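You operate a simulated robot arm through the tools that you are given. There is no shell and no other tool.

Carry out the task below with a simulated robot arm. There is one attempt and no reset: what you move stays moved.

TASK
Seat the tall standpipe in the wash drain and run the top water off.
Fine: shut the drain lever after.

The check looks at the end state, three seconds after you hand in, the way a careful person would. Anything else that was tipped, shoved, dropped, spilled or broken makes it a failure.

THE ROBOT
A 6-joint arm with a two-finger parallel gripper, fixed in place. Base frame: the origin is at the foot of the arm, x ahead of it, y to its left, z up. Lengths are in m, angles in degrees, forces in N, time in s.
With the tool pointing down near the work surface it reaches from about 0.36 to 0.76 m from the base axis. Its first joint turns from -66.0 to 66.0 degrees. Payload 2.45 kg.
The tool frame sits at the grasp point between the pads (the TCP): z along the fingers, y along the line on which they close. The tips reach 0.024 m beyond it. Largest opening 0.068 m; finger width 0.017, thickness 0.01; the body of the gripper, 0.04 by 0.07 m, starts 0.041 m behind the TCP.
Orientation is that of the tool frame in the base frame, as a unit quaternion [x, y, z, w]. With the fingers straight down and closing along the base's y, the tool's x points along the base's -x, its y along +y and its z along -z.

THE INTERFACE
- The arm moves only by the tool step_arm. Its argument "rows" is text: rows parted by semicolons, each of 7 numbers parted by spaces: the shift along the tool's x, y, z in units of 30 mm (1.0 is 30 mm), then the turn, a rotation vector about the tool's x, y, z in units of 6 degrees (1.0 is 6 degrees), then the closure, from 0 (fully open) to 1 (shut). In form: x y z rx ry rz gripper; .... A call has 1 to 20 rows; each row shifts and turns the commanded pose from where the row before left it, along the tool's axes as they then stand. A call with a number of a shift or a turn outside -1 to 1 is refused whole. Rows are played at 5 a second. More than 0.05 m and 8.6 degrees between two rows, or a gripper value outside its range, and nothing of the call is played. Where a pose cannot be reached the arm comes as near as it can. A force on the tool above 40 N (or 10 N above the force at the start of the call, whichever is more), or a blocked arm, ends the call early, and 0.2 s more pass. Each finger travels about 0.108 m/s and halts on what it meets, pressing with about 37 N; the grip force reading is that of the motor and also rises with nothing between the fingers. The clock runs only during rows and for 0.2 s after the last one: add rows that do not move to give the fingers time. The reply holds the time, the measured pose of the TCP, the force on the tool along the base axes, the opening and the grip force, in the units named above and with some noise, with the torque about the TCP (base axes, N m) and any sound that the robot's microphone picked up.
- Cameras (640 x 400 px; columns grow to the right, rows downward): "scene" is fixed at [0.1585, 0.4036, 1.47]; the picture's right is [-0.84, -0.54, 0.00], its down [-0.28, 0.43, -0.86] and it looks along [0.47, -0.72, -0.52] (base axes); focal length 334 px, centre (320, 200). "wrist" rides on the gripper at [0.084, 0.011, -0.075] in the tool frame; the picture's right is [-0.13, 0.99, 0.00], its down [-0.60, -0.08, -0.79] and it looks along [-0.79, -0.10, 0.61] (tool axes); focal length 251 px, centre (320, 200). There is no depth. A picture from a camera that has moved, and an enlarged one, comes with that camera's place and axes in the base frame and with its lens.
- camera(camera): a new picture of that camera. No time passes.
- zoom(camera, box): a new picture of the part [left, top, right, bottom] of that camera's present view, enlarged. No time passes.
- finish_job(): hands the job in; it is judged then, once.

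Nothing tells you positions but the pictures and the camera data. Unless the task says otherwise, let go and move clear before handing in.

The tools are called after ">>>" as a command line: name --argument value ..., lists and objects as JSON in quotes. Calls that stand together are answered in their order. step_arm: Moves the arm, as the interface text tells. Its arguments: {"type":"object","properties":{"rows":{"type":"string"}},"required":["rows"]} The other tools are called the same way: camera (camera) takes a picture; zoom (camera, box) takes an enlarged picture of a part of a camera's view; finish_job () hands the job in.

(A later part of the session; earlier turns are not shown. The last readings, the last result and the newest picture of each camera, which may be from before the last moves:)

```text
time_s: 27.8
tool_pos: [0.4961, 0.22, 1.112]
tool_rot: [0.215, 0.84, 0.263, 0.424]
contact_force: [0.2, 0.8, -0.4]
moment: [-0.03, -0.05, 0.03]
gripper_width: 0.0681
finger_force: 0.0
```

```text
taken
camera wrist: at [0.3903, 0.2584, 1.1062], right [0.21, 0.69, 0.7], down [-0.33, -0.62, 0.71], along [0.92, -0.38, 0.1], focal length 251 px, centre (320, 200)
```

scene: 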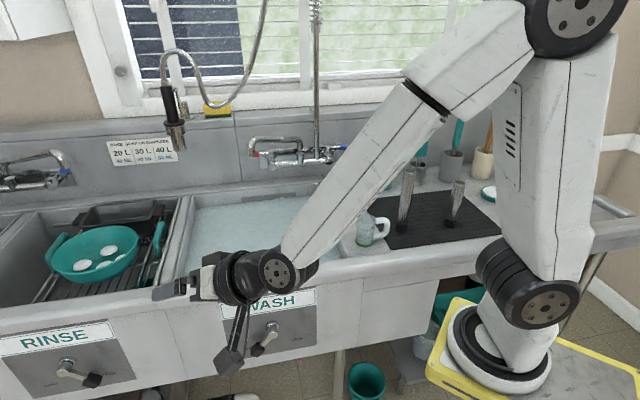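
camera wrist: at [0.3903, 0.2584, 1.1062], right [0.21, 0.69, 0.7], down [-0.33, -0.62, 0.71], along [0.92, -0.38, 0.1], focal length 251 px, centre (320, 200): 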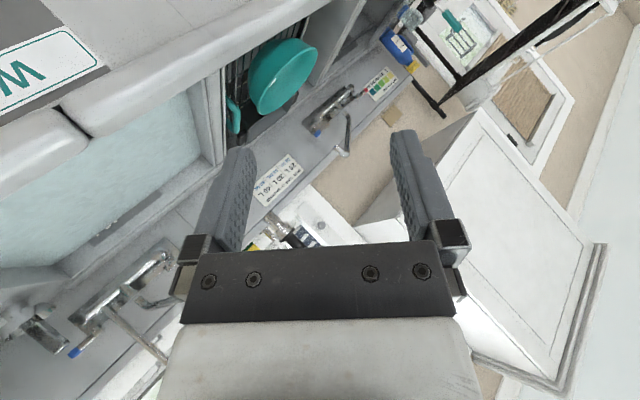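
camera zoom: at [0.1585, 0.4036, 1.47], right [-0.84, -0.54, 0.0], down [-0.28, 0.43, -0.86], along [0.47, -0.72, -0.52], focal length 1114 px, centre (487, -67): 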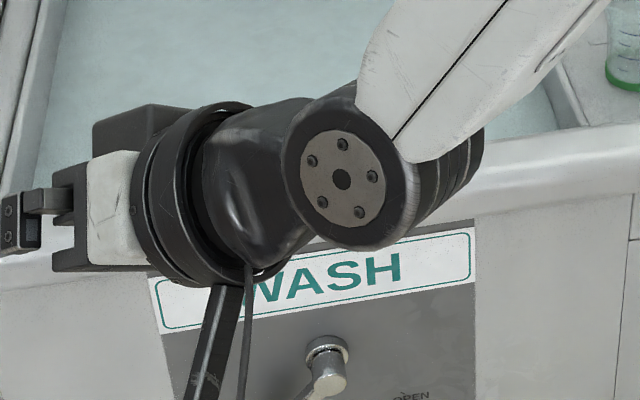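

The shoulder disc shows the arm plane at about 57 degrees, with its base axis near (0.07, -0.28), so the drain is within reach. The wrist still bends the wrong way, so I'll swing the tool into the arm plane, pointing outward.

>>> step_arm --rows "0.41 0.354 0 -0.634 0.731 0 0;0.41 0.354 0 -0.634 0.731 0 0;0.41 0.354 0 -0.634 0.731 0 0;0.41 0.354 0 -0.634 0.731 0 0;0.41 0.354 0 -0.634 0.731 0 0;0.41 0.354 0 -0.634 0.731 0 0;0 0 0 0 0 0 0"

>>> zoom --camera "scene" --box '[180, 60, 500, 400]'

>>> zoom --camera "scene" --box '[210, 220, 370, 340]'

```text
time_s: 29.4
tool_pos: [0.4443, 0.3019, 1.1215]
tool_rot: [0.062, 0.846, 0.465, 0.255]
contact_force: [0.4, 0.0, 0.2]
moment: [-0.02, 0.0, 0.03]
gripper_width: 0.068
finger_force: 0.0
```

```text
1.18 times, centred on (340, 230) of scene
camera zoom: at [0.1585, 0.4036, 1.47], right [-0.84, -0.54, 0.0], down [-0.28, 0.43, -0.86], along [0.47, -0.72, -0.52], focal length 393 px, centre (296, 165)
```

zoom: 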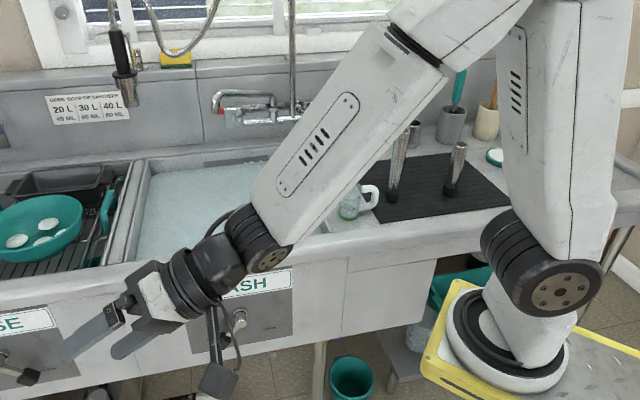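

```text
3.33 times, centred on (290, 280) of scene
camera zoom: at [0.1585, 0.4036, 1.47], right [-0.84, -0.54, 0.0], down [-0.28, 0.43, -0.86], along [0.47, -0.72, -0.52], focal length 1114 px, centre (420, -67)
```

zoom: 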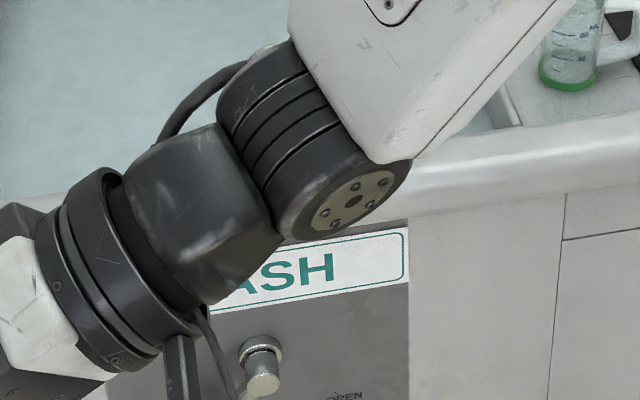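

The wrist disc now lines up with the shoulder disc, so the forearm roll is back to normal. Next I'll fold the tool inward, straight through in the arm plane.

>>> step_arm --rows "0.256 -0.56 0 1 0.457 0 0;0.256 -0.56 0 1 0.457 0 0;0.256 -0.56 0 1 0.457 0 0;0.256 -0.56 0 1 0.457 0 0;0.256 -0.56 0 1 0.457 0 0;0.256 -0.56 0 1 0.457 0 0;0 0 0 0 0 0 0"

>>> zoom --camera "scene" --box '[180, 60, 500, 400]'

```text
time_s: 31.0
tool_pos: [0.4051, 0.2302, 1.0206]
tool_rot: [0.072, 0.974, 0.189, 0.104]
contact_force: [0.4, 0.3, -0.3]
moment: [0.01, -0.01, 0.01]
gripper_width: 0.068
finger_force: 0.0
out of reach, approached as far as the arm can: row 6
```

```text
1.18 times, centred on (340, 230) of scene
camera zoom: at [0.1585, 0.4036, 1.47], right [-0.84, -0.54, 0.0], down [-0.28, 0.43, -0.86], along [0.47, -0.72, -0.52], focal length 393 px, centre (296, 165)
```

zoom: 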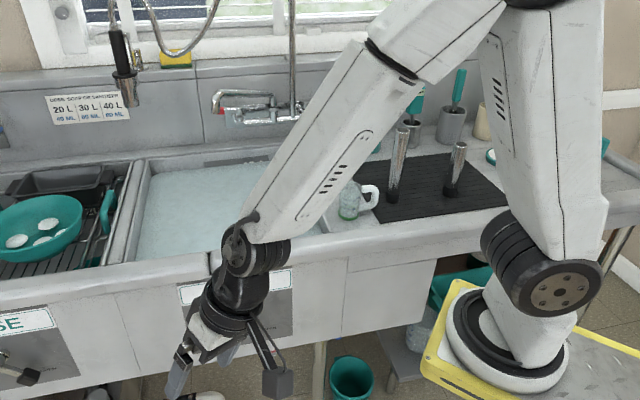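

>>> zoom --camera "scene" --box '[210, 220, 370, 340]'

>>> zoom --camera "scene" --box '[460, 200, 640, 340]'

```text
3.33 times, centred on (290, 280) of scene
camera zoom: at [0.1585, 0.4036, 1.47], right [-0.84, -0.54, 0.0], down [-0.28, 0.43, -0.86], along [0.47, -0.72, -0.52], focal length 1114 px, centre (420, -67)
```

zoom: 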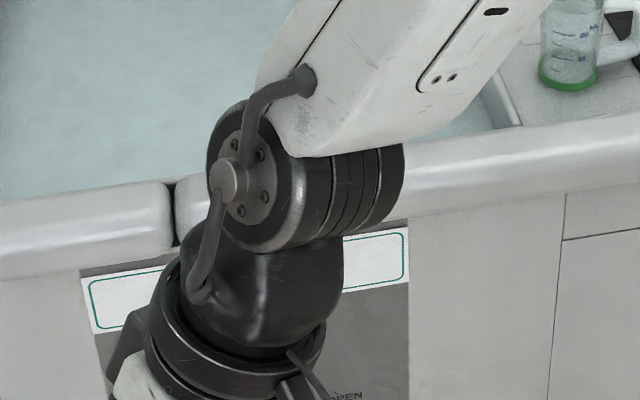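

```text
2.86 times, centred on (550, 270) of scene
camera zoom: at [0.1585, 0.4036, 1.47], right [-0.84, -0.54, 0.0], down [-0.28, 0.43, -0.86], along [0.47, -0.72, -0.52], focal length 955 px, centre (-337, 0)
```

zoom: 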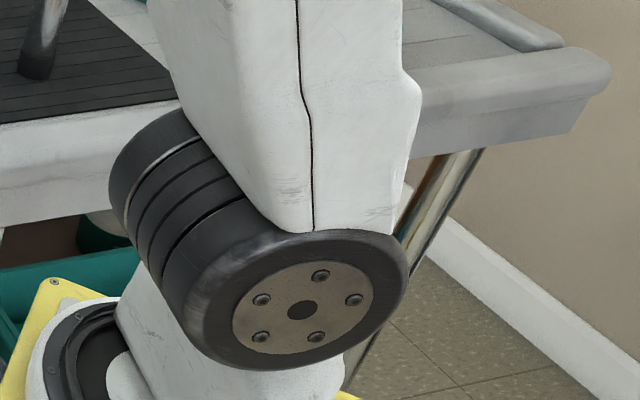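

The pass slipped to one side because my plane estimate was off; the base axis is nearer (0.10, 0), so the plane is about 33 degrees. I'll back out along the same path and retry in the corrected plane.

>>> step_arm --rows "-0.256 0.56 0 -1 -0.457 0 0;-0.256 0.56 0 -1 -0.457 0 0;-0.256 0.56 0 -1 -0.457 0 0;-0.256 0.56 0 -1 -0.457 0 0;-0.256 0.56 0 -1 -0.457 0 0;-0.256 0.56 0 -1 -0.457 0 0;0 0 0 0 0 0 0"

>>> camera --camera "scene"

```text
time_s: 32.6
tool_pos: [0.4483, 0.3001, 1.0933]
tool_rot: [0.063, 0.845, 0.464, 0.256]
contact_force: [0.7, 0.4, -0.1]
moment: [0.01, -0.01, 0.0]
gripper_width: 0.0679
finger_force: 0.1
```

```text
taken
```

scene: 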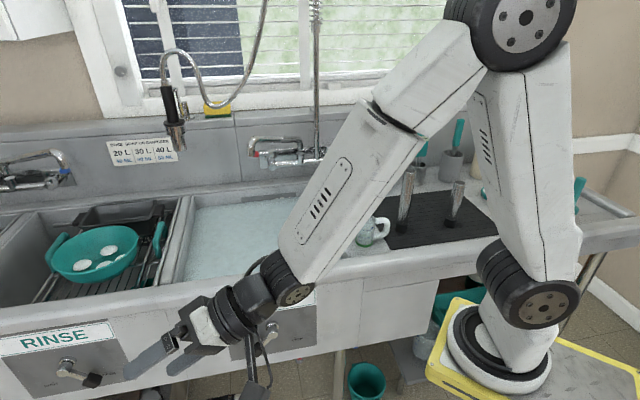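

>>> step_arm --rows "-0.375 -0.327 0 0.586 -0.671 0 0;-0.375 -0.327 0 0.586 -0.671 0 0;-0.375 -0.327 0 0.586 -0.671 0 0;-0.375 -0.327 0 0.586 -0.671 0 0;0 0 0 0 0 0 0"

>>> camera --camera "scene"

>>> zoom --camera "scene" --box '[210, 220, 370, 340]'

>>> zoom --camera "scene" --box '[440, 0, 600, 120]'

```text
time_s: 33.8
tool_pos: [0.4882, 0.2577, 1.0809]
tool_rot: [0.157, 0.852, 0.344, 0.362]
contact_force: [0.0, -0.6, 0.5]
moment: [0.01, 0.01, 0.0]
gripper_width: 0.068
finger_force: 0.0
```

```text
taken
```

scene: 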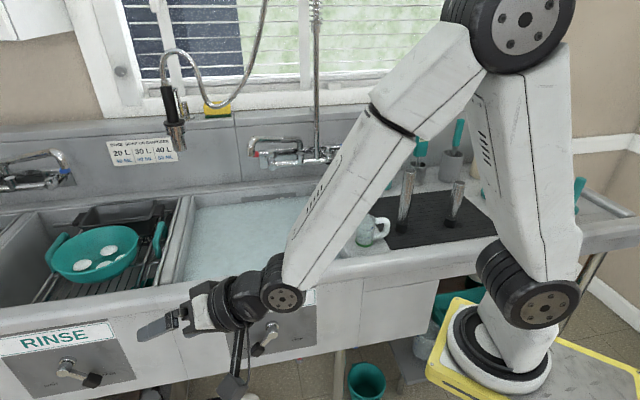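

```text
3.33 times, centred on (290, 280) of scene
camera zoom: at [0.1585, 0.4036, 1.47], right [-0.84, -0.54, 0.0], down [-0.28, 0.43, -0.86], along [0.47, -0.72, -0.52], focal length 1114 px, centre (420, -67)
```

zoom: 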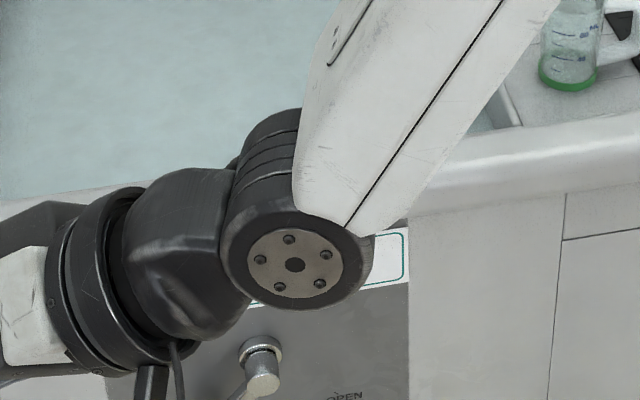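

```text
3.33 times, centred on (520, 60) of scene
camera zoom: at [0.1585, 0.4036, 1.47], right [-0.84, -0.54, 0.0], down [-0.28, 0.43, -0.86], along [0.47, -0.72, -0.52], focal length 1114 px, centre (-347, 667)
```

zoom: 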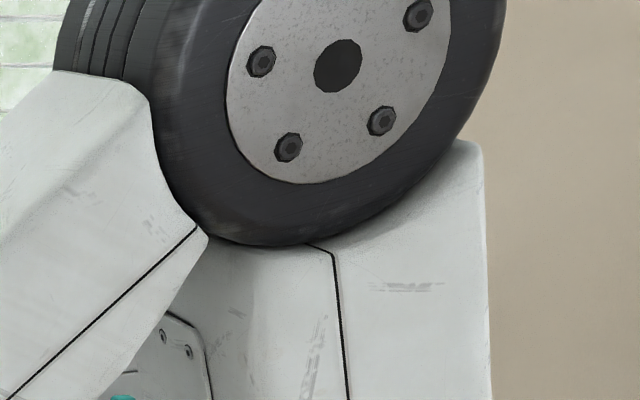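

>>> zoom --camera "scene" --box '[330, 60, 490, 220]'

```text
2.50 times, centred on (410, 140) of scene
camera zoom: at [0.1585, 0.4036, 1.47], right [-0.84, -0.54, 0.0], down [-0.28, 0.43, -0.86], along [0.47, -0.72, -0.52], focal length 835 px, centre (95, 350)
```

zoom: 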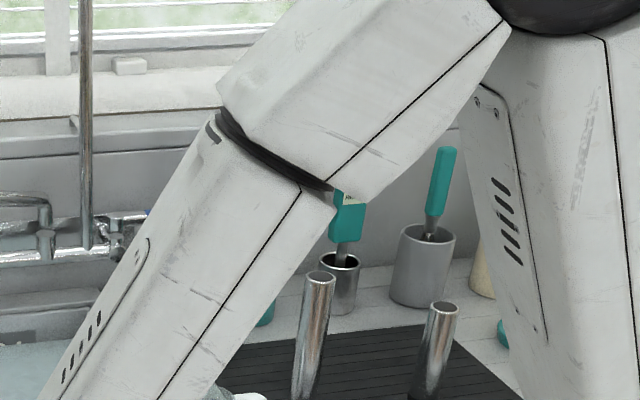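

>>> step_arm --rows "-0.244 -0.186 0 0.333 -0.437 0 0;-0.244 -0.186 0 0.333 -0.437 0 0;0 0 0 0 0 0 0"

>>> zoom --camera "scene" --box '[330, 60, 490, 220]'

```text
time_s: 34.6
tool_pos: [0.4973, 0.2418, 1.0812]
tool_rot: [0.185, 0.846, 0.307, 0.395]
contact_force: [-0.5, 0.0, -0.1]
moment: [0.02, 0.01, 0.0]
gripper_width: 0.0682
finger_force: 0.0
```

```text
2.50 times, centred on (410, 140) of scene
camera zoom: at [0.1585, 0.4036, 1.47], right [-0.84, -0.54, 0.0], down [-0.28, 0.43, -0.86], along [0.47, -0.72, -0.52], focal length 835 px, centre (95, 350)
```

zoom: 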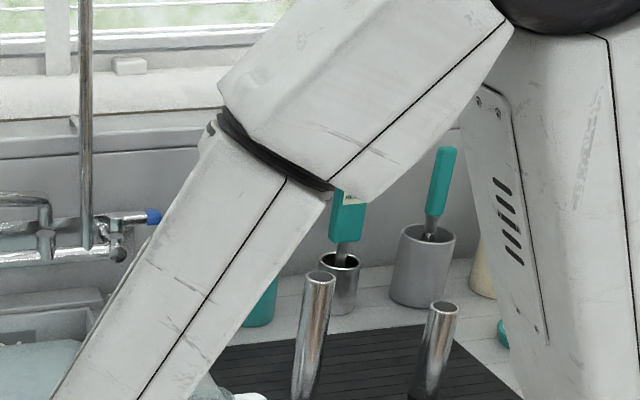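

>>> step_arm --rows "0.36 0.258 0 -0.4615 0.645 0 0;0.36 0.258 0 -0.4615 0.645 0 0;0.36 0.258 0 -0.4615 0.645 0 0;0 0 0 0 0 0 0"

>>> zoom --camera "scene" --box '[330, 60, 490, 220]'

```text
time_s: 35.6
tool_pos: [0.4757, 0.2736, 1.0788]
tool_rot: [0.125, 0.857, 0.384, 0.319]
contact_force: [0.0, 0.3, -0.5]
moment: [-0.01, 0.01, -0.02]
gripper_width: 0.0678
finger_force: 0.0
```

```text
2.50 times, centred on (410, 140) of scene
camera zoom: at [0.1585, 0.4036, 1.47], right [-0.84, -0.54, 0.0], down [-0.28, 0.43, -0.86], along [0.47, -0.72, -0.52], focal length 835 px, centre (95, 350)
```

zoom: 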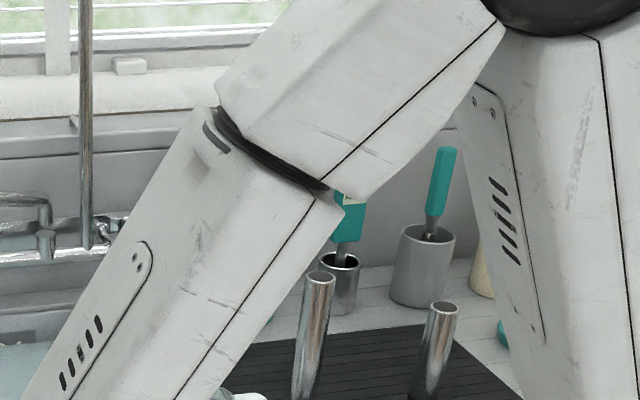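

The roll looks near zero here. Crossing while the forearm is nearly vertical will be much less sensitive to my plane error, so I'll move down in front of the sink while keeping the tool tilted outward.

>>> step_arm --rows "0.36 -0.819 0.388 0.4234 0.1951 0 0;0.348 -0.798 0.428 0.4234 0.1951 0 0;0.334 -0.776 0.467 0.4234 0.1951 0 0;0.319 -0.752 0.505 0.4234 0.1951 0 0;0.303 -0.726 0.541 0.4234 0.1951 0 0;0.287 -0.699 0.576 0.4234 0.1951 0 0;0.269 -0.67 0.609 0.4234 0.1951 0 0;0.251 -0.64 0.64 0.4234 0.1951 0 0;0.232 -0.609 0.669 0.4234 0.1951 0 0;0 0 0 0 0 0 0"

>>> camera --camera "scene"

```text
time_s: 37.8
tool_pos: [0.479, 0.2269, 0.8269]
tool_rot: [0.15, 0.942, 0.216, 0.209]
contact_force: [0.4, 0.9, 0.5]
moment: [-0.02, 0.02, 0.02]
gripper_width: 0.0681
finger_force: 0.0
```

```text
taken
```

scene: 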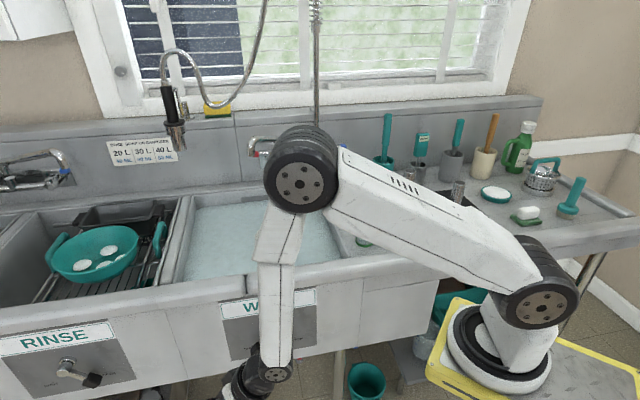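

>>> zoom --camera "scene" --box '[210, 220, 370, 400]'

>>> zoom --camera "scene" --box '[240, 100, 400, 260]'

```text
2.22 times, centred on (290, 310) of scene
camera zoom: at [0.1585, 0.4036, 1.47], right [-0.84, -0.54, 0.0], down [-0.28, 0.43, -0.86], along [0.47, -0.72, -0.52], focal length 742 px, centre (387, -44)
```

zoom: 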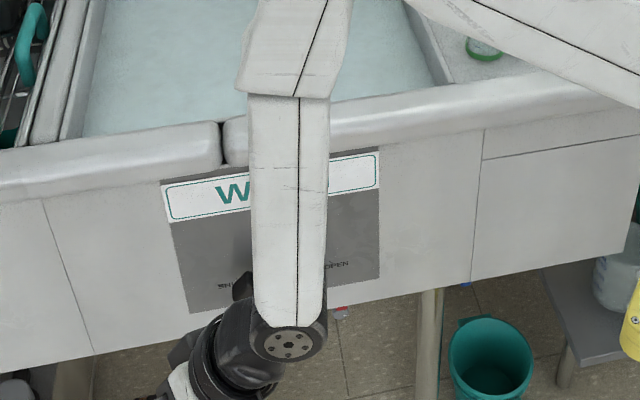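

```text
2.50 times, centred on (320, 180) of scene
camera zoom: at [0.1585, 0.4036, 1.47], right [-0.84, -0.54, 0.0], down [-0.28, 0.43, -0.86], along [0.47, -0.72, -0.52], focal length 835 px, centre (320, 250)
```

zoom: 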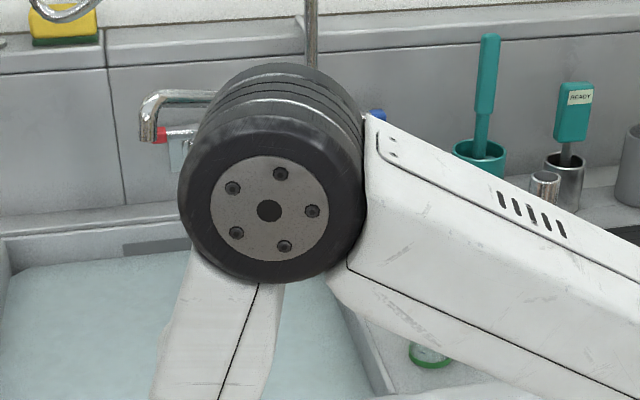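

The seam lines now match, and the elbow disc gives an arm plane of about 32 degrees. I'll straighten the tool to vertical from here.

>>> step_arm --rows "0.374 -0.534 0 0.9555 0.669 0 0;0.374 -0.534 0 0.9555 0.669 0 0;0.374 -0.534 0 0.9555 0.669 0 0;0.374 -0.534 0 0.9555 0.669 0 0;0.374 -0.534 0 0.9555 0.669 0 0;0 0 0 0 0 0 0"

>>> zoom --camera "scene" --box '[210, 220, 370, 400]'

```text
time_s: 39.2
tool_pos: [0.4073, 0.1759, 0.7905]
tool_rot: [0.156, 0.988, 0.0, 0.0]
contact_force: [1.2, 0.2, 0.0]
moment: [-0.02, 0.0, -0.01]
gripper_width: 0.0682
finger_force: 0.0
```

```text
2.22 times, centred on (290, 310) of scene
camera zoom: at [0.1585, 0.4036, 1.47], right [-0.84, -0.54, 0.0], down [-0.28, 0.43, -0.86], along [0.47, -0.72, -0.52], focal length 742 px, centre (387, -44)
```

zoom: 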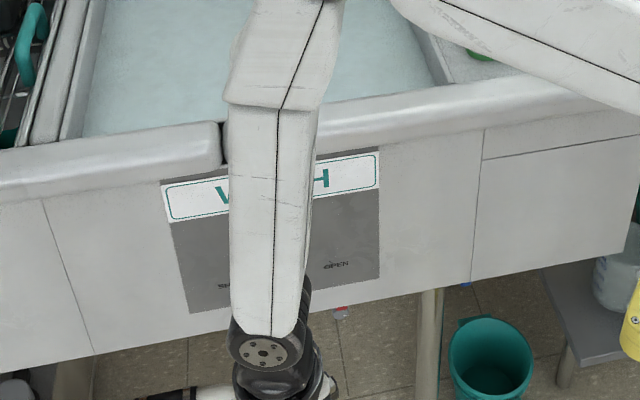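

The wrist is straight and the forearm roll is normal again. I'll raise it straight up to confirm it tracks.

>>> step_arm --rows "0 0 -1 0 0 0 0;0 0 -1 0 0 0 0;0 0 -1 0 0 0 0;0 0 -1 0 0 0 0;0 0 -1 0 0 0 0;0 0 -1 0 0 0 0;0 0 -1 0 0 0 0;0 0 -1 0 0 0 0;0 0 -1 0 0 0 0;0 0 -1 0 0 0 0;0 0 -1 0 0 0 0;0 0 -1 0 0 0 0;0 0 0 0 0 0 0"

>>> camera --camera "scene"

>>> camera --camera "wrist"

```text
time_s: 42.0
tool_pos: [0.4069, 0.1749, 1.1558]
tool_rot: [0.158, 0.987, 0.001, 0.001]
contact_force: [-0.8, -0.3, 0.5]
moment: [0.0, 0.01, -0.04]
gripper_width: 0.0681
finger_force: 0.0
```

```text
taken
```

scene: 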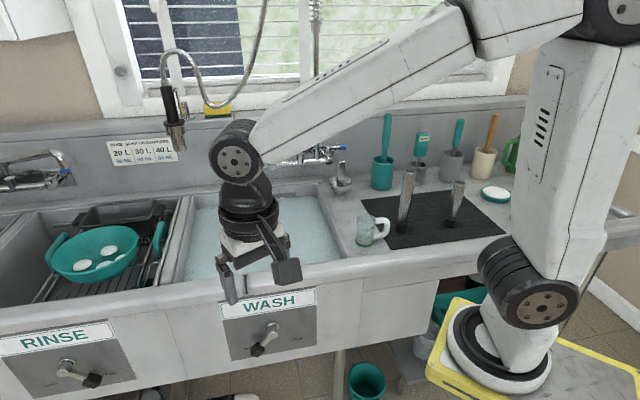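

```text
taken
camera wrist: at [0.3306, 0.2107, 1.2303], right [0.43, 0.9, 0.0], down [0.55, -0.26, 0.79], along [0.72, -0.34, -0.61], focal length 251 px, centre (320, 200)
```

wrist: 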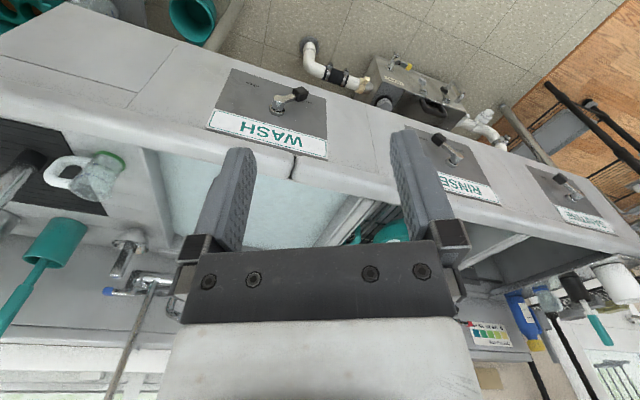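

The arm is back in its normal configuration. I'll arc over to the drying mat at a safe height to look at the two standpipes.

>>> step_arm --rows "-0.795 -0.762 -0.26 0 0 0 0;-0.795 -0.762 -0.26 0 0 0 0;-0.795 -0.762 -0.26 0 0 0 0;-0.795 -0.762 -0.26 0 0 0 0;-0.795 -0.762 -0.26 0 0 0 0;-0.795 -0.762 -0.26 0 0 0 0;-0.113 -0.938 -0.174 0 0 0 0;-0.113 -0.938 -0.174 0 0 0 0;-0.113 -0.938 -0.174 0 0 0 0;-0.113 -0.938 -0.174 0 0 0 0;-0.113 -0.938 -0.174 0 0 0 0;-0.113 -0.938 -0.174 0 0 0 0;-0.113 -0.938 -0.174 0 0 0 0;-0.113 -0.938 -0.174 0 0 0 0;-0.113 -0.938 -0.174 0 0 0 0;0 0 0 0 0 0 0"

>>> camera --camera "wrist"

>>> camera --camera "scene"

```text
time_s: 45.4
tool_pos: [0.4479, -0.2513, 1.2468]
tool_rot: [0.157, 0.988, 0.0, 0.0]
contact_force: [-0.5, -0.2, -0.5]
moment: [0.01, 0.03, 0.01]
gripper_width: 0.0679
finger_force: 0.1
```

```text
taken
camera wrist: at [0.3731, -0.216, 1.322], right [0.43, 0.9, 0.0], down [0.55, -0.26, 0.79], along [0.72, -0.34, -0.61], focal length 251 px, centre (320, 200)
```

wrist: 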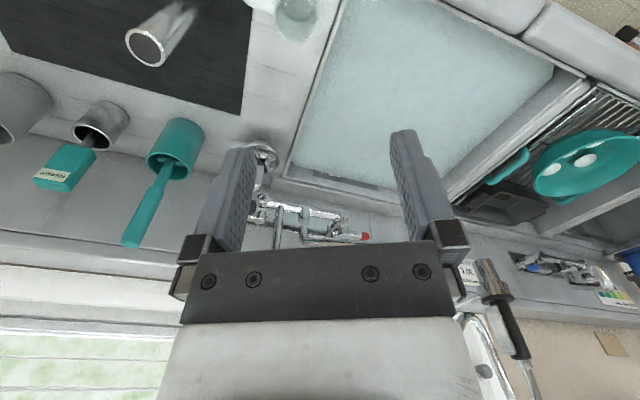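

```text
taken
```

scene: 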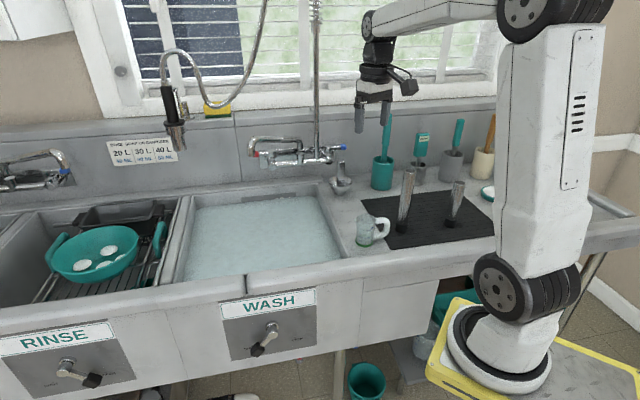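

I have a good view: the tall standpipe's top is at about (0.392, -0.398, z 1.076) and it stands upright. I'll turn the tool to face along the arm and move in closer behind it.

>>> step_arm --rows "0 0 0 0 0 0.99 0;0 0 0 0 0 0.99 0;0 0 0 0 0 0.99 0;0 0 0 0 0 0.99 0;0 0 0 0 0 0.99 0;0 0 0 0 0 0.99 0;-0.106 -0.88 0 0 0 0 0;-0.106 -0.88 0 0 0 0 0;-0.106 -0.88 0 0 0 0 0;-0.106 -0.88 0 0 0 0 0;-0.106 -0.88 0 0 0 0 0;0 0 0 0 0 0 0"

>>> camera --camera "wrist"

>>> zoom --camera "scene" --box '[320, 60, 520, 260]'

```text
time_s: 48.0
tool_pos: [0.3549, -0.3423, 1.2456]
tool_rot: [0.452, 0.892, 0.001, 0.001]
contact_force: [0.3, 0.8, -0.6]
moment: [0.02, 0.01, 0.04]
gripper_width: 0.0682
finger_force: 0.0
```

```text
taken
camera wrist: at [0.3141, -0.2687, 1.3211], right [0.88, 0.48, 0.0], down [0.29, -0.53, 0.79], along [0.38, -0.69, -0.61], focal length 251 px, centre (320, 200)
```

wrist: 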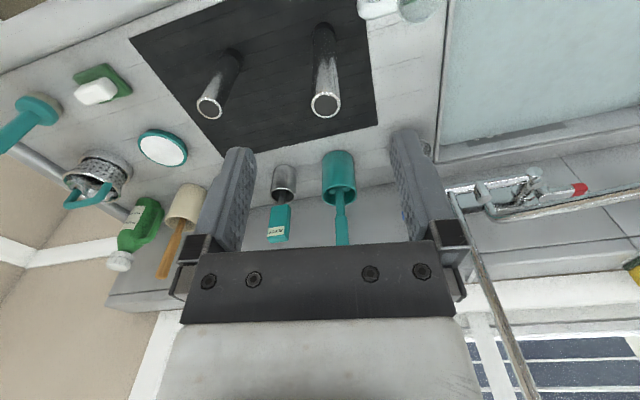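

```text
2.00 times, centred on (420, 160) of scene
camera zoom: at [0.1585, 0.4036, 1.47], right [-0.84, -0.54, 0.0], down [-0.28, 0.43, -0.86], along [0.47, -0.72, -0.52], focal length 668 px, centre (120, 280)
```

zoom: 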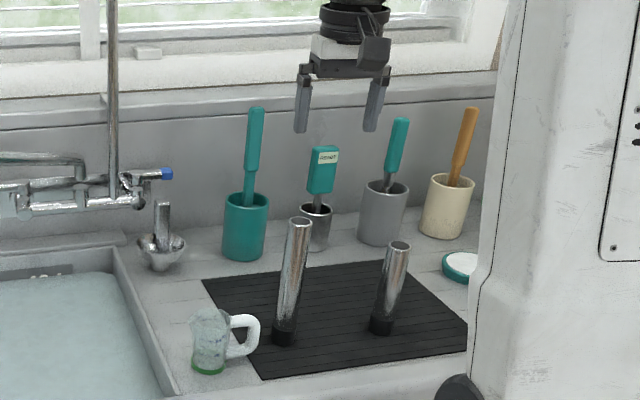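

Both views agree on the tall pipe's position. I'll move over it and come down part way, keeping the fingers open.

>>> step_arm --rows "-0.74 -0.038 0 0 0 0 0;-0.74 -0.038 0 0 0 0 0;-0.74 -0.038 0 0 0 0 0;0 0 0.9 0 0 0 0;0 0 0.9 0 0 0 0;0 0 0.9 0 0 0 0;0 0 0 0 0 0 0"

>>> camera --camera "wrist"

>>> zoom --camera "scene" --box '[340, 100, 500, 260]'

```text
time_s: 49.6
tool_pos: [0.39, -0.3986, 1.1615]
tool_rot: [0.452, 0.892, 0.001, 0.001]
contact_force: [0.6, 0.2, -0.1]
moment: [0.01, 0.03, -0.02]
gripper_width: 0.068
finger_force: 0.1
```

```text
taken
camera wrist: at [0.3497, -0.3239, 1.2379], right [0.88, 0.48, 0.0], down [0.29, -0.53, 0.79], along [0.38, -0.69, -0.61], focal length 251 px, centre (320, 200)
```

wrist: 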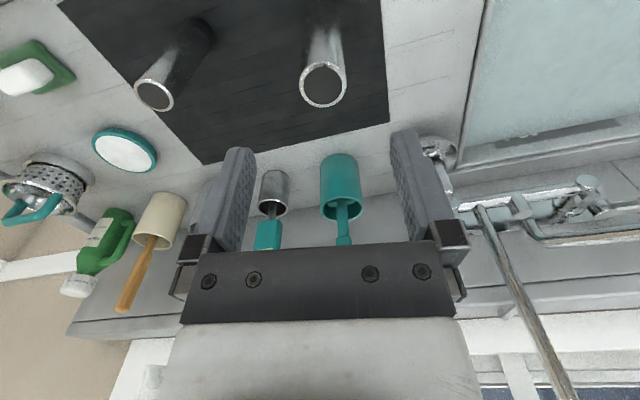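

```text
2.50 times, centred on (420, 180) of scene
camera zoom: at [0.1585, 0.4036, 1.47], right [-0.84, -0.54, 0.0], down [-0.28, 0.43, -0.86], along [0.47, -0.72, -0.52], focal length 835 px, centre (70, 250)
```

zoom: 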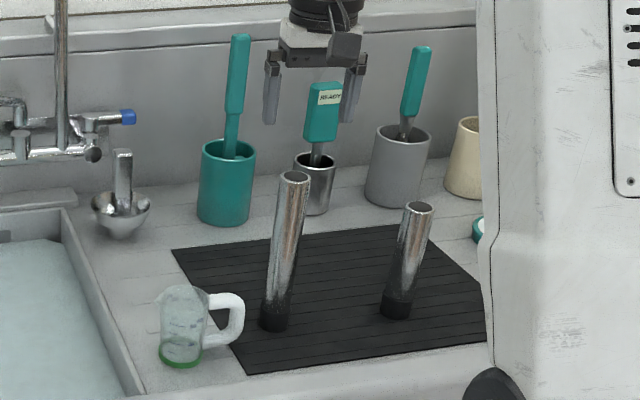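

The gripper is centred over the pipe. I'll descend to about 3 cm below its top and then close the fingers.

>>> step_arm --rows "0 0.03 0.96 0 0 0 0;0 0.03 0.96 0 0 0 0;0 0 0.96 0 0 0 0;0 0 0.96 0 0 0 0;0 0 0 0 0 0 0;0 0 0 0 0 0 0.3;0 0 0 0 0 0 0.6;0 0 0 0 0 0 1;0 0 0 0 0 0 1;0 0 0 0 0 0 1;0 0 0 0 0 0 1"

>>> camera --camera "wrist"

>>> zoom --camera "scene" --box '[340, 100, 500, 260]'

```text
time_s: 52.0
tool_pos: [0.3894, -0.396, 1.0504]
tool_rot: [0.451, 0.892, 0.001, 0.001]
contact_force: [-0.1, -0.5, 0.3]
moment: [-0.05, 0.16, 0.01]
gripper_width: 0.031
finger_force: 37.1
```

```text
taken
camera wrist: at [0.3495, -0.3214, 1.1252], right [0.88, 0.48, 0.0], down [0.29, -0.53, 0.79], along [0.38, -0.69, -0.61], focal length 251 px, centre (320, 200)
```

wrist: 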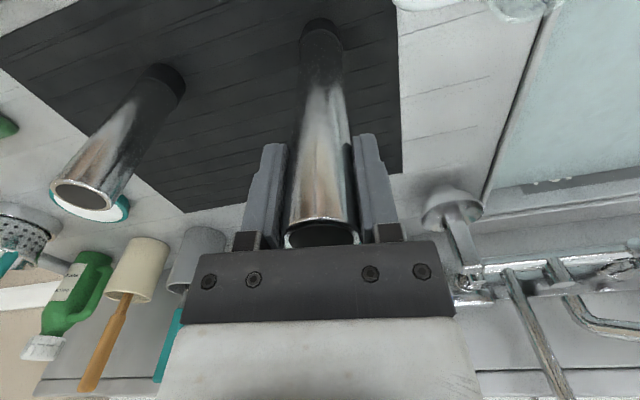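

```text
2.50 times, centred on (420, 180) of scene
camera zoom: at [0.1585, 0.4036, 1.47], right [-0.84, -0.54, 0.0], down [-0.28, 0.43, -0.86], along [0.47, -0.72, -0.52], focal length 835 px, centre (70, 250)
```

zoom: 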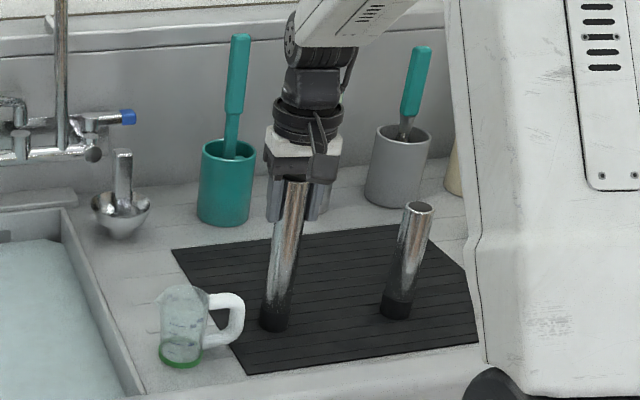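

The grip is firm at 31 mm on the tall pipe. I'll lift it straight up, clear of everything on the drainboard.

>>> step_arm --rows "0 0 -0.3 0 0 0 1;0 0 -0.6 0 0 0 1;0 0 -1 0 0 0 1;0 0 -1 0 0 0 1;0 0 -1 0 0 0 1;0 0 -1 0 0 0 1;0 0 -1 0 0 0 1;0 0 -0.8 0 0 0 1;0 0 0 0 0 0 1"

>>> camera --camera "wrist"

>>> camera --camera "scene"

```text
time_s: 54.0
tool_pos: [0.3921, -0.3925, 1.2487]
tool_rot: [0.452, 0.892, 0.001, 0.0]
contact_force: [-0.2, -0.2, -1.4]
moment: [-0.03, 0.02, 0.01]
gripper_width: 0.0311
finger_force: 36.5
```

```text
taken
camera wrist: at [0.3516, -0.3192, 1.324], right [0.88, 0.48, 0.0], down [0.29, -0.53, 0.79], along [0.38, -0.69, -0.61], focal length 251 px, centre (320, 200)
```

wrist: 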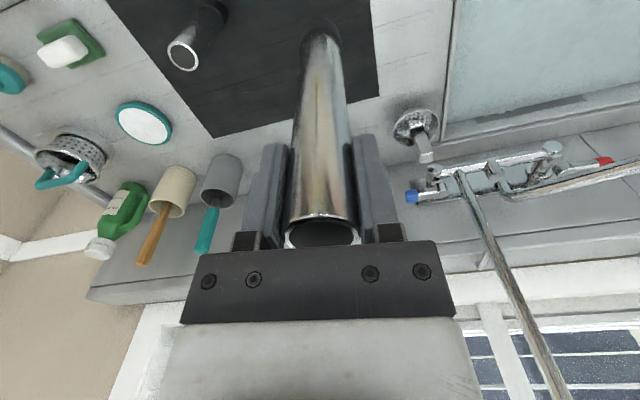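

```text
taken
```

scene: 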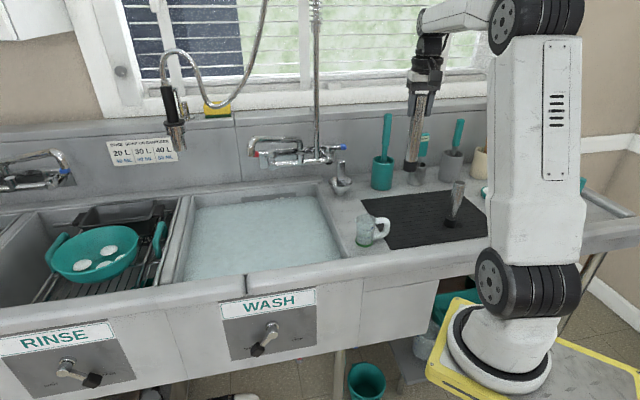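

The tall pipe is lifted cleanly. Before crossing over the basin, I'll check where the faucet spout and riser stand relative to the drain.

>>> zoom --camera "wrist" --box '[380, 80, 640, 300]'

>>> zoom --camera "scene" --box '[230, 110, 370, 210]'

>>> zoom --camera "wrist" --box '[260, 10, 380, 260]'

```text
1.82 times, centred on (510, 190) of wrist
camera zoom: at [0.3516, -0.3192, 1.324], right [0.88, 0.48, 0.0], down [0.29, -0.53, 0.79], along [0.38, -0.69, -0.61], focal length 457 px, centre (-26, 218)
```

zoom: 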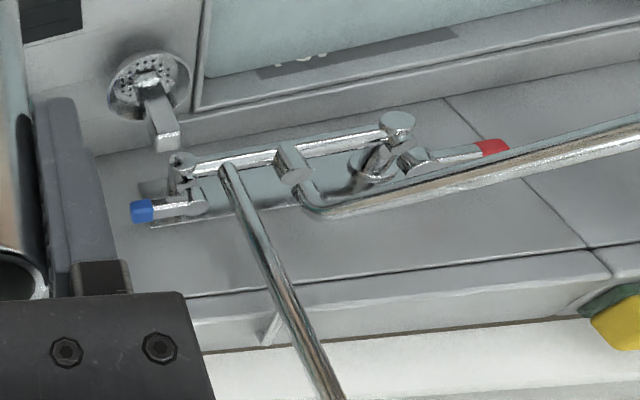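

```text
4.00 times, centred on (300, 160) of scene
camera zoom: at [0.1585, 0.4036, 1.47], right [-0.84, -0.54, 0.0], down [-0.28, 0.43, -0.86], along [0.47, -0.72, -0.52], focal length 1336 px, centre (400, 360)
```

zoom: 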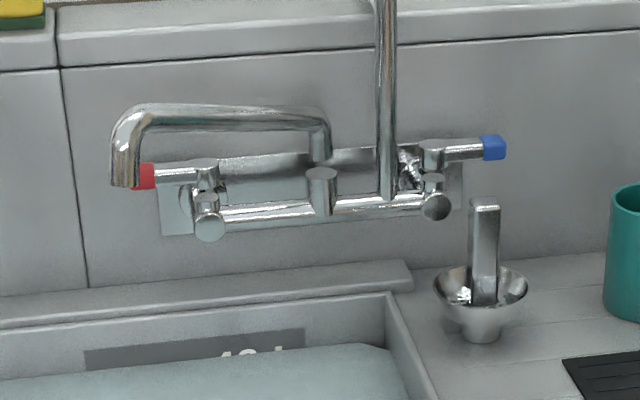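

```text
1.60 times, centred on (320, 135) of wrist
camera zoom: at [0.3516, -0.3192, 1.324], right [0.88, 0.48, 0.0], down [0.29, -0.53, 0.79], along [0.38, -0.69, -0.61], focal length 402 px, centre (320, 304)
```

zoom: 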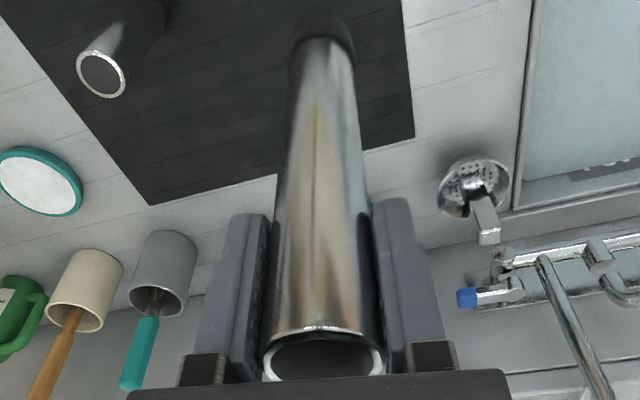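

The spout is swung out from the wall, and its end is roughly 10 cm behind the drain at z≈1.05 to 1.1, so I must watch clearance there. I'll carry the pipe over the front-right of the basin at this height and look again.

>>> step_arm --rows "0.013 0.952 0 0 0 0 1;0.013 0.952 0 0 0 0 1;0.013 0.952 0 0 0 0 1;0.013 0.952 0 0 0 0 1;0.013 0.952 0 0 0 0 1;0.013 0.952 0 0 0 0 1;0.013 0.952 0 0 0 0 1;0.013 0.952 0 0 0 0 1;0.013 0.952 0 0 0 0 1;0.013 0.952 0 0 0 0 1;0 0 0 0 0 -0.935 1;0 0 0 0 0 -0.935 1;0 0 0 0 0 -0.935 1;0 0 0 0 0 -0.935 1;0 0 0 0 0 -0.935 1;0 0 0 0 0 -0.935 1;0 0 0 0 0 0 1"

>>> camera --camera "wrist"

>>> camera --camera "scene"

```text
time_s: 57.6
tool_pos: [0.6209, -0.2219, 1.2511]
tool_rot: [0.173, 0.985, 0.002, 0.001]
contact_force: [0.0, 0.2, -1.6]
moment: [0.05, 0.0, 0.0]
gripper_width: 0.0309
finger_force: 37.0
```

```text
taken
camera wrist: at [0.5455, -0.1838, 1.3254], right [0.46, 0.89, 0.0], down [0.54, -0.28, 0.79], along [0.7, -0.36, -0.61], focal length 251 px, centre (320, 200)
```

wrist: 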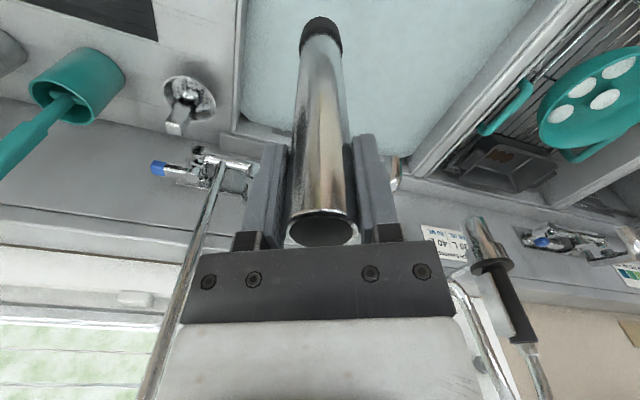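

```text
taken
```

scene: 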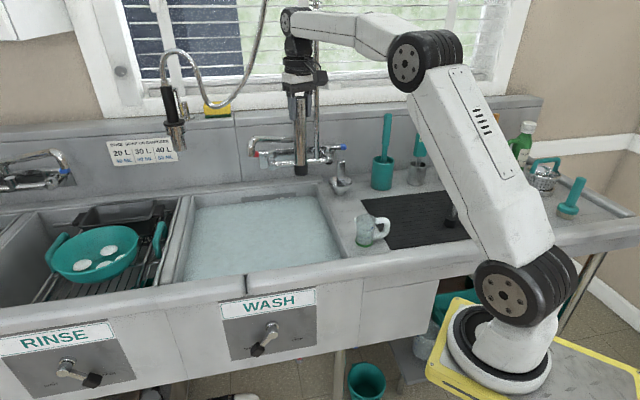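

>>> zoom --camera "wrist" --box '[340, 100, 500, 300]'

>>> zoom --camera "wrist" --box '[140, 90, 300, 250]'

>>> zoom --camera "scene" --box '[230, 60, 370, 200]'

```text
2.00 times, centred on (420, 200) of wrist
camera zoom: at [0.5455, -0.1838, 1.3254], right [0.46, 0.89, 0.0], down [0.54, -0.28, 0.79], along [0.7, -0.36, -0.61], focal length 503 px, centre (120, 200)
```

zoom: 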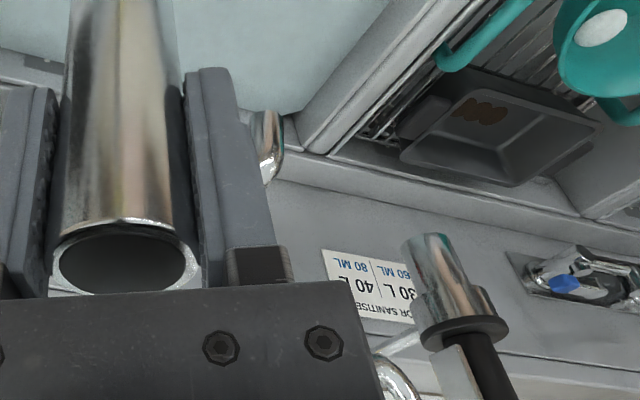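

```text
2.50 times, centred on (220, 170) of wrist
camera zoom: at [0.5455, -0.1838, 1.3254], right [0.46, 0.89, 0.0], down [0.54, -0.28, 0.79], along [0.7, -0.36, -0.61], focal length 629 px, centre (570, 275)
```

zoom: 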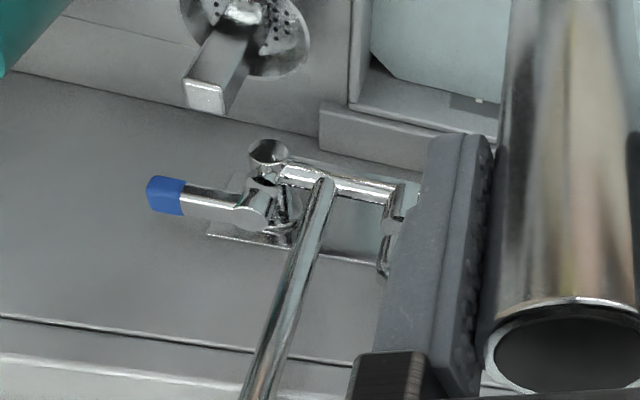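

```text
2.86 times, centred on (300, 130) of scene
camera zoom: at [0.1585, 0.4036, 1.47], right [-0.84, -0.54, 0.0], down [-0.28, 0.43, -0.86], along [0.47, -0.72, -0.52], focal length 955 px, centre (377, 400)
```

zoom: 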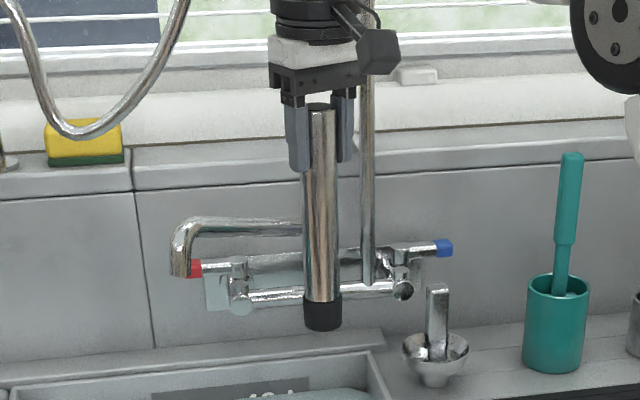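

The spout's nozzle is right above the drain at z≈1.09, so I can't come straight down there. I'll lower the pipe into the basin nearer the front and slide in under the spout. First I'll turn the tool so the camera stays inside the basin.

>>> step_arm --rows "0 0 0 0 0 -0.98 1;0 0 0 0 0 -0.98 1;0 0 0 0 0 -0.98 1;0 0 0 0 0 -0.98 1;0 0 0 0 0 -0.98 1;0 0 0 0 0 -0.98 1;0 0 0 0 0 0 1"

>>> camera --camera "wrist"

```text
time_s: 59.2
tool_pos: [0.6209, -0.2242, 1.2507]
tool_rot: [-0.133, 0.991, 0.0, 0.001]
contact_force: [-0.8, 0.9, -2.0]
moment: [0.03, 0.0, -0.01]
gripper_width: 0.0306
finger_force: 37.0
```

```text
taken
camera wrist: at [0.5369, -0.2356, 1.3252], right [-0.14, 0.99, 0.0], down [0.6, 0.08, 0.79], along [0.79, 0.11, -0.61], focal length 251 px, centre (320, 200)
```

wrist: 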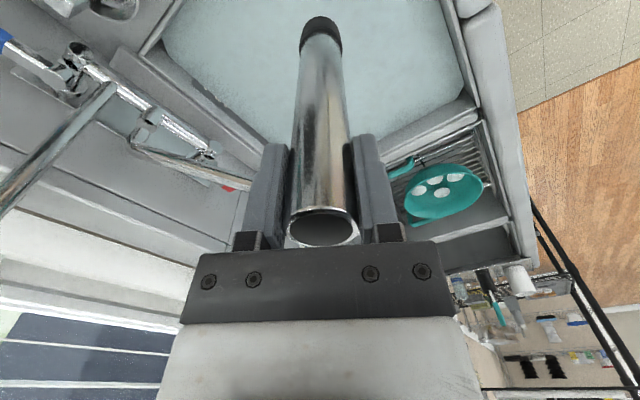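

>>> step_arm --rows "0 0 0 0 0 -0.98 1;0 0 0 0 0 -0.98 1;0 0 0 0 0 -0.98 1;0 0 0 0 0 -0.98 1;0 0 0 0 0 -0.98 1;0 0 0 0 0 0 1"

>>> camera --camera "wrist"

>>> camera --camera "scene"

```text
time_s: 60.6
tool_pos: [0.6201, -0.2231, 1.2507]
tool_rot: [-0.381, 0.925, 0.0, 0.001]
contact_force: [-0.8, 0.1, -2.4]
moment: [0.0, 0.02, 0.0]
gripper_width: 0.0312
finger_force: 37.4
```

```text
taken
camera wrist: at [0.5536, -0.2749, 1.3253], right [-0.61, 0.8, 0.0], down [0.48, 0.37, 0.79], along [0.63, 0.48, -0.61], focal length 251 px, centre (320, 200)
```

wrist: 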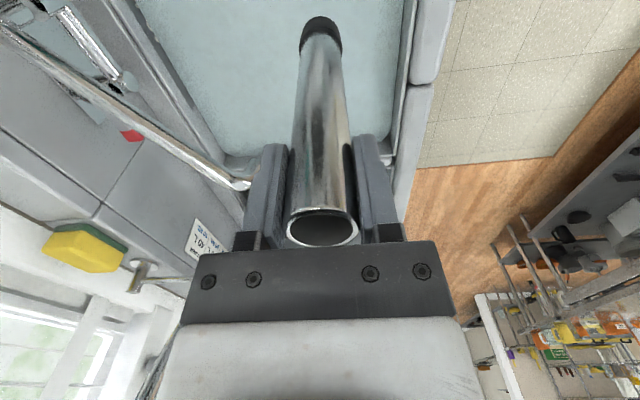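

```text
taken
```

scene: 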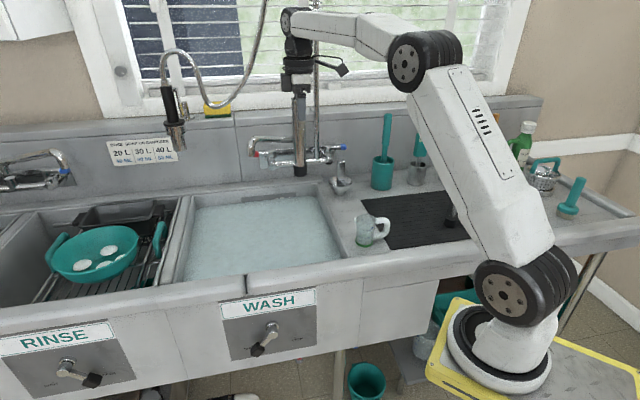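

>>> zoom --camera "wrist" --box '[180, 100, 300, 220]'

>>> zoom --camera "wrist" --box '[260, 0, 460, 200]'

```text
3.33 times, centred on (240, 160) of wrist
camera zoom: at [0.5536, -0.2749, 1.3253], right [-0.61, 0.8, 0.0], down [0.48, 0.37, 0.79], along [0.63, 0.48, -0.61], focal length 838 px, centre (587, 333)
```

zoom: 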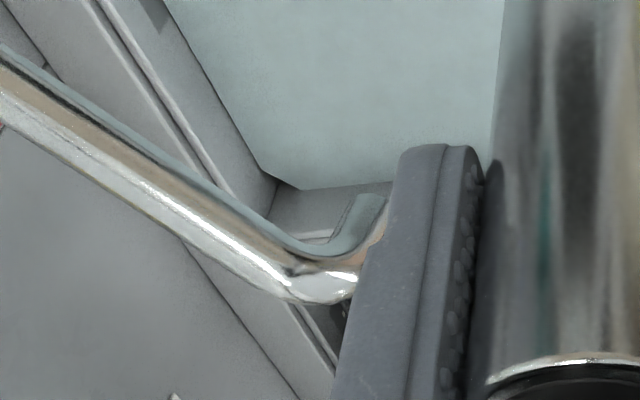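

```text
2.00 times, centred on (360, 100) of wrist
camera zoom: at [0.5536, -0.2749, 1.3253], right [-0.61, 0.8, 0.0], down [0.48, 0.37, 0.79], along [0.63, 0.48, -0.61], focal length 503 px, centre (240, 400)
```

zoom: 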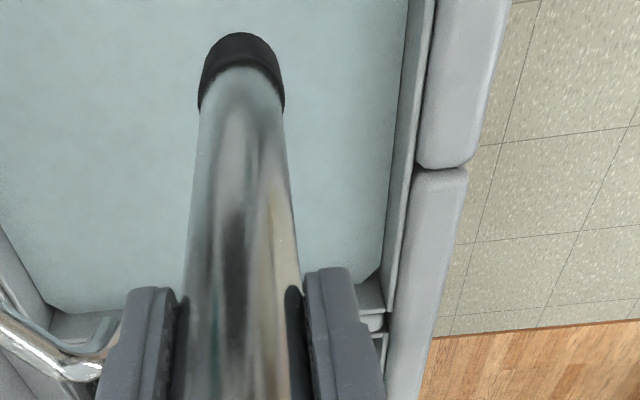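

The nozzle position is confirmed. I'll move over a spot in the front half of the basin and lower the pipe there.

>>> step_arm --rows "-0.68 0.16 0 0 0 0 1;-0.68 0.16 0 0 0 0 1;-0.68 0.16 0 0 0 0 1;0 0 1 0 0 0 1;0 0 1 0 0 0 1;0 0 1 0 0 0 1;0 0 1 0 0 0 1;0 0 1 0 0 0 1;0 0 1 0 0 0 1;0 0 0 0 0 0 1"

>>> camera --camera "wrist"

>>> camera --camera "scene"

```text
time_s: 62.8
tool_pos: [0.6548, -0.1684, 1.0681]
tool_rot: [-0.379, 0.925, 0.001, 0.0]
contact_force: [0.0, -0.5, -1.0]
moment: [0.02, 0.06, 0.03]
gripper_width: 0.031
finger_force: 37.1
```

```text
taken
camera wrist: at [0.588, -0.2194, 1.1442], right [-0.6, 0.8, 0.0], down [0.48, 0.37, 0.79], along [0.63, 0.48, -0.61], focal length 251 px, centre (320, 200)
```

wrist: 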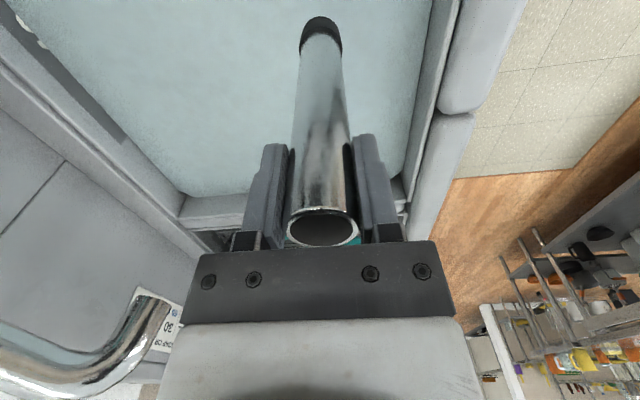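

```text
taken
```

scene: 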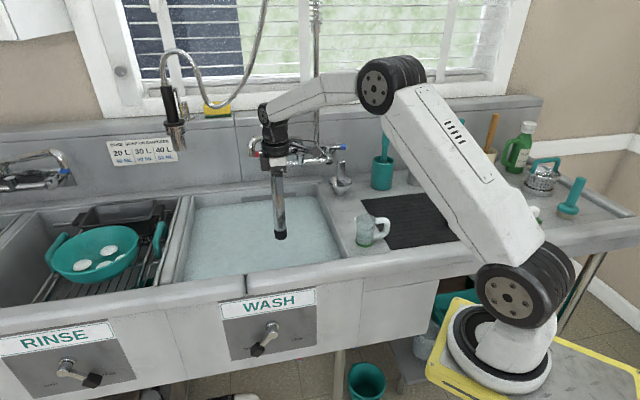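

The nozzle sits exactly where I computed, about 13 cm from the tool axis here. I'll continue down into the water.

>>> step_arm --rows "0 0 1 0 0 0 1;0 0 1 0 0 0 1;0 0 1 0 0 0 1;0 0 1 0 0 0 1;0 0 1 0 0 0 1;0 0 0 0 0 0 1"

>>> camera --camera "wrist"

>>> camera --camera "scene"

```text
time_s: 64.2
tool_pos: [0.6524, -0.1697, 0.9199]
tool_rot: [-0.379, 0.925, 0.0, 0.0]
contact_force: [-1.1, -0.3, -1.3]
moment: [0.04, -0.01, -0.01]
gripper_width: 0.031
finger_force: 37.3
```

```text
taken
camera wrist: at [0.5853, -0.2211, 0.9946], right [-0.6, 0.8, 0.0], down [0.48, 0.37, 0.79], along [0.63, 0.48, -0.61], focal length 251 px, centre (320, 200)
```

wrist: 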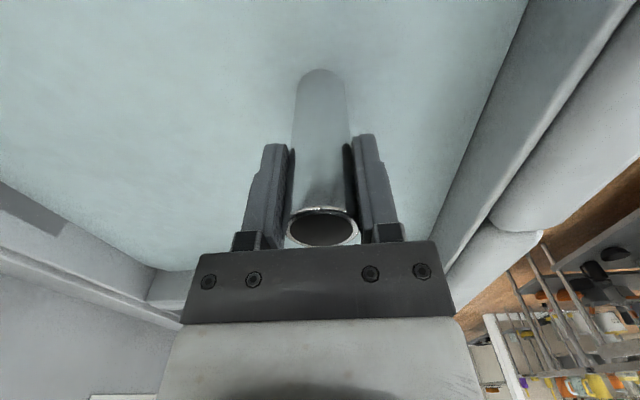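

```text
taken
```

scene: 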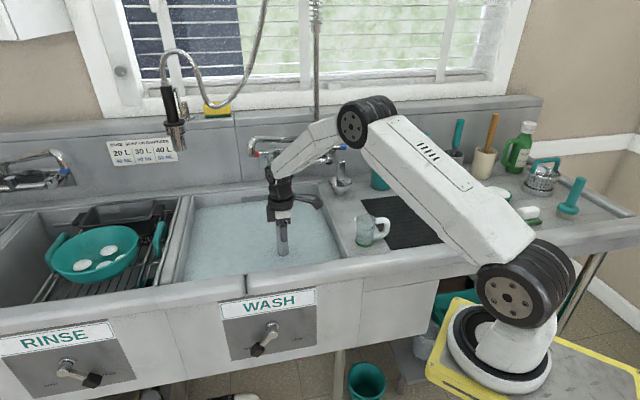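

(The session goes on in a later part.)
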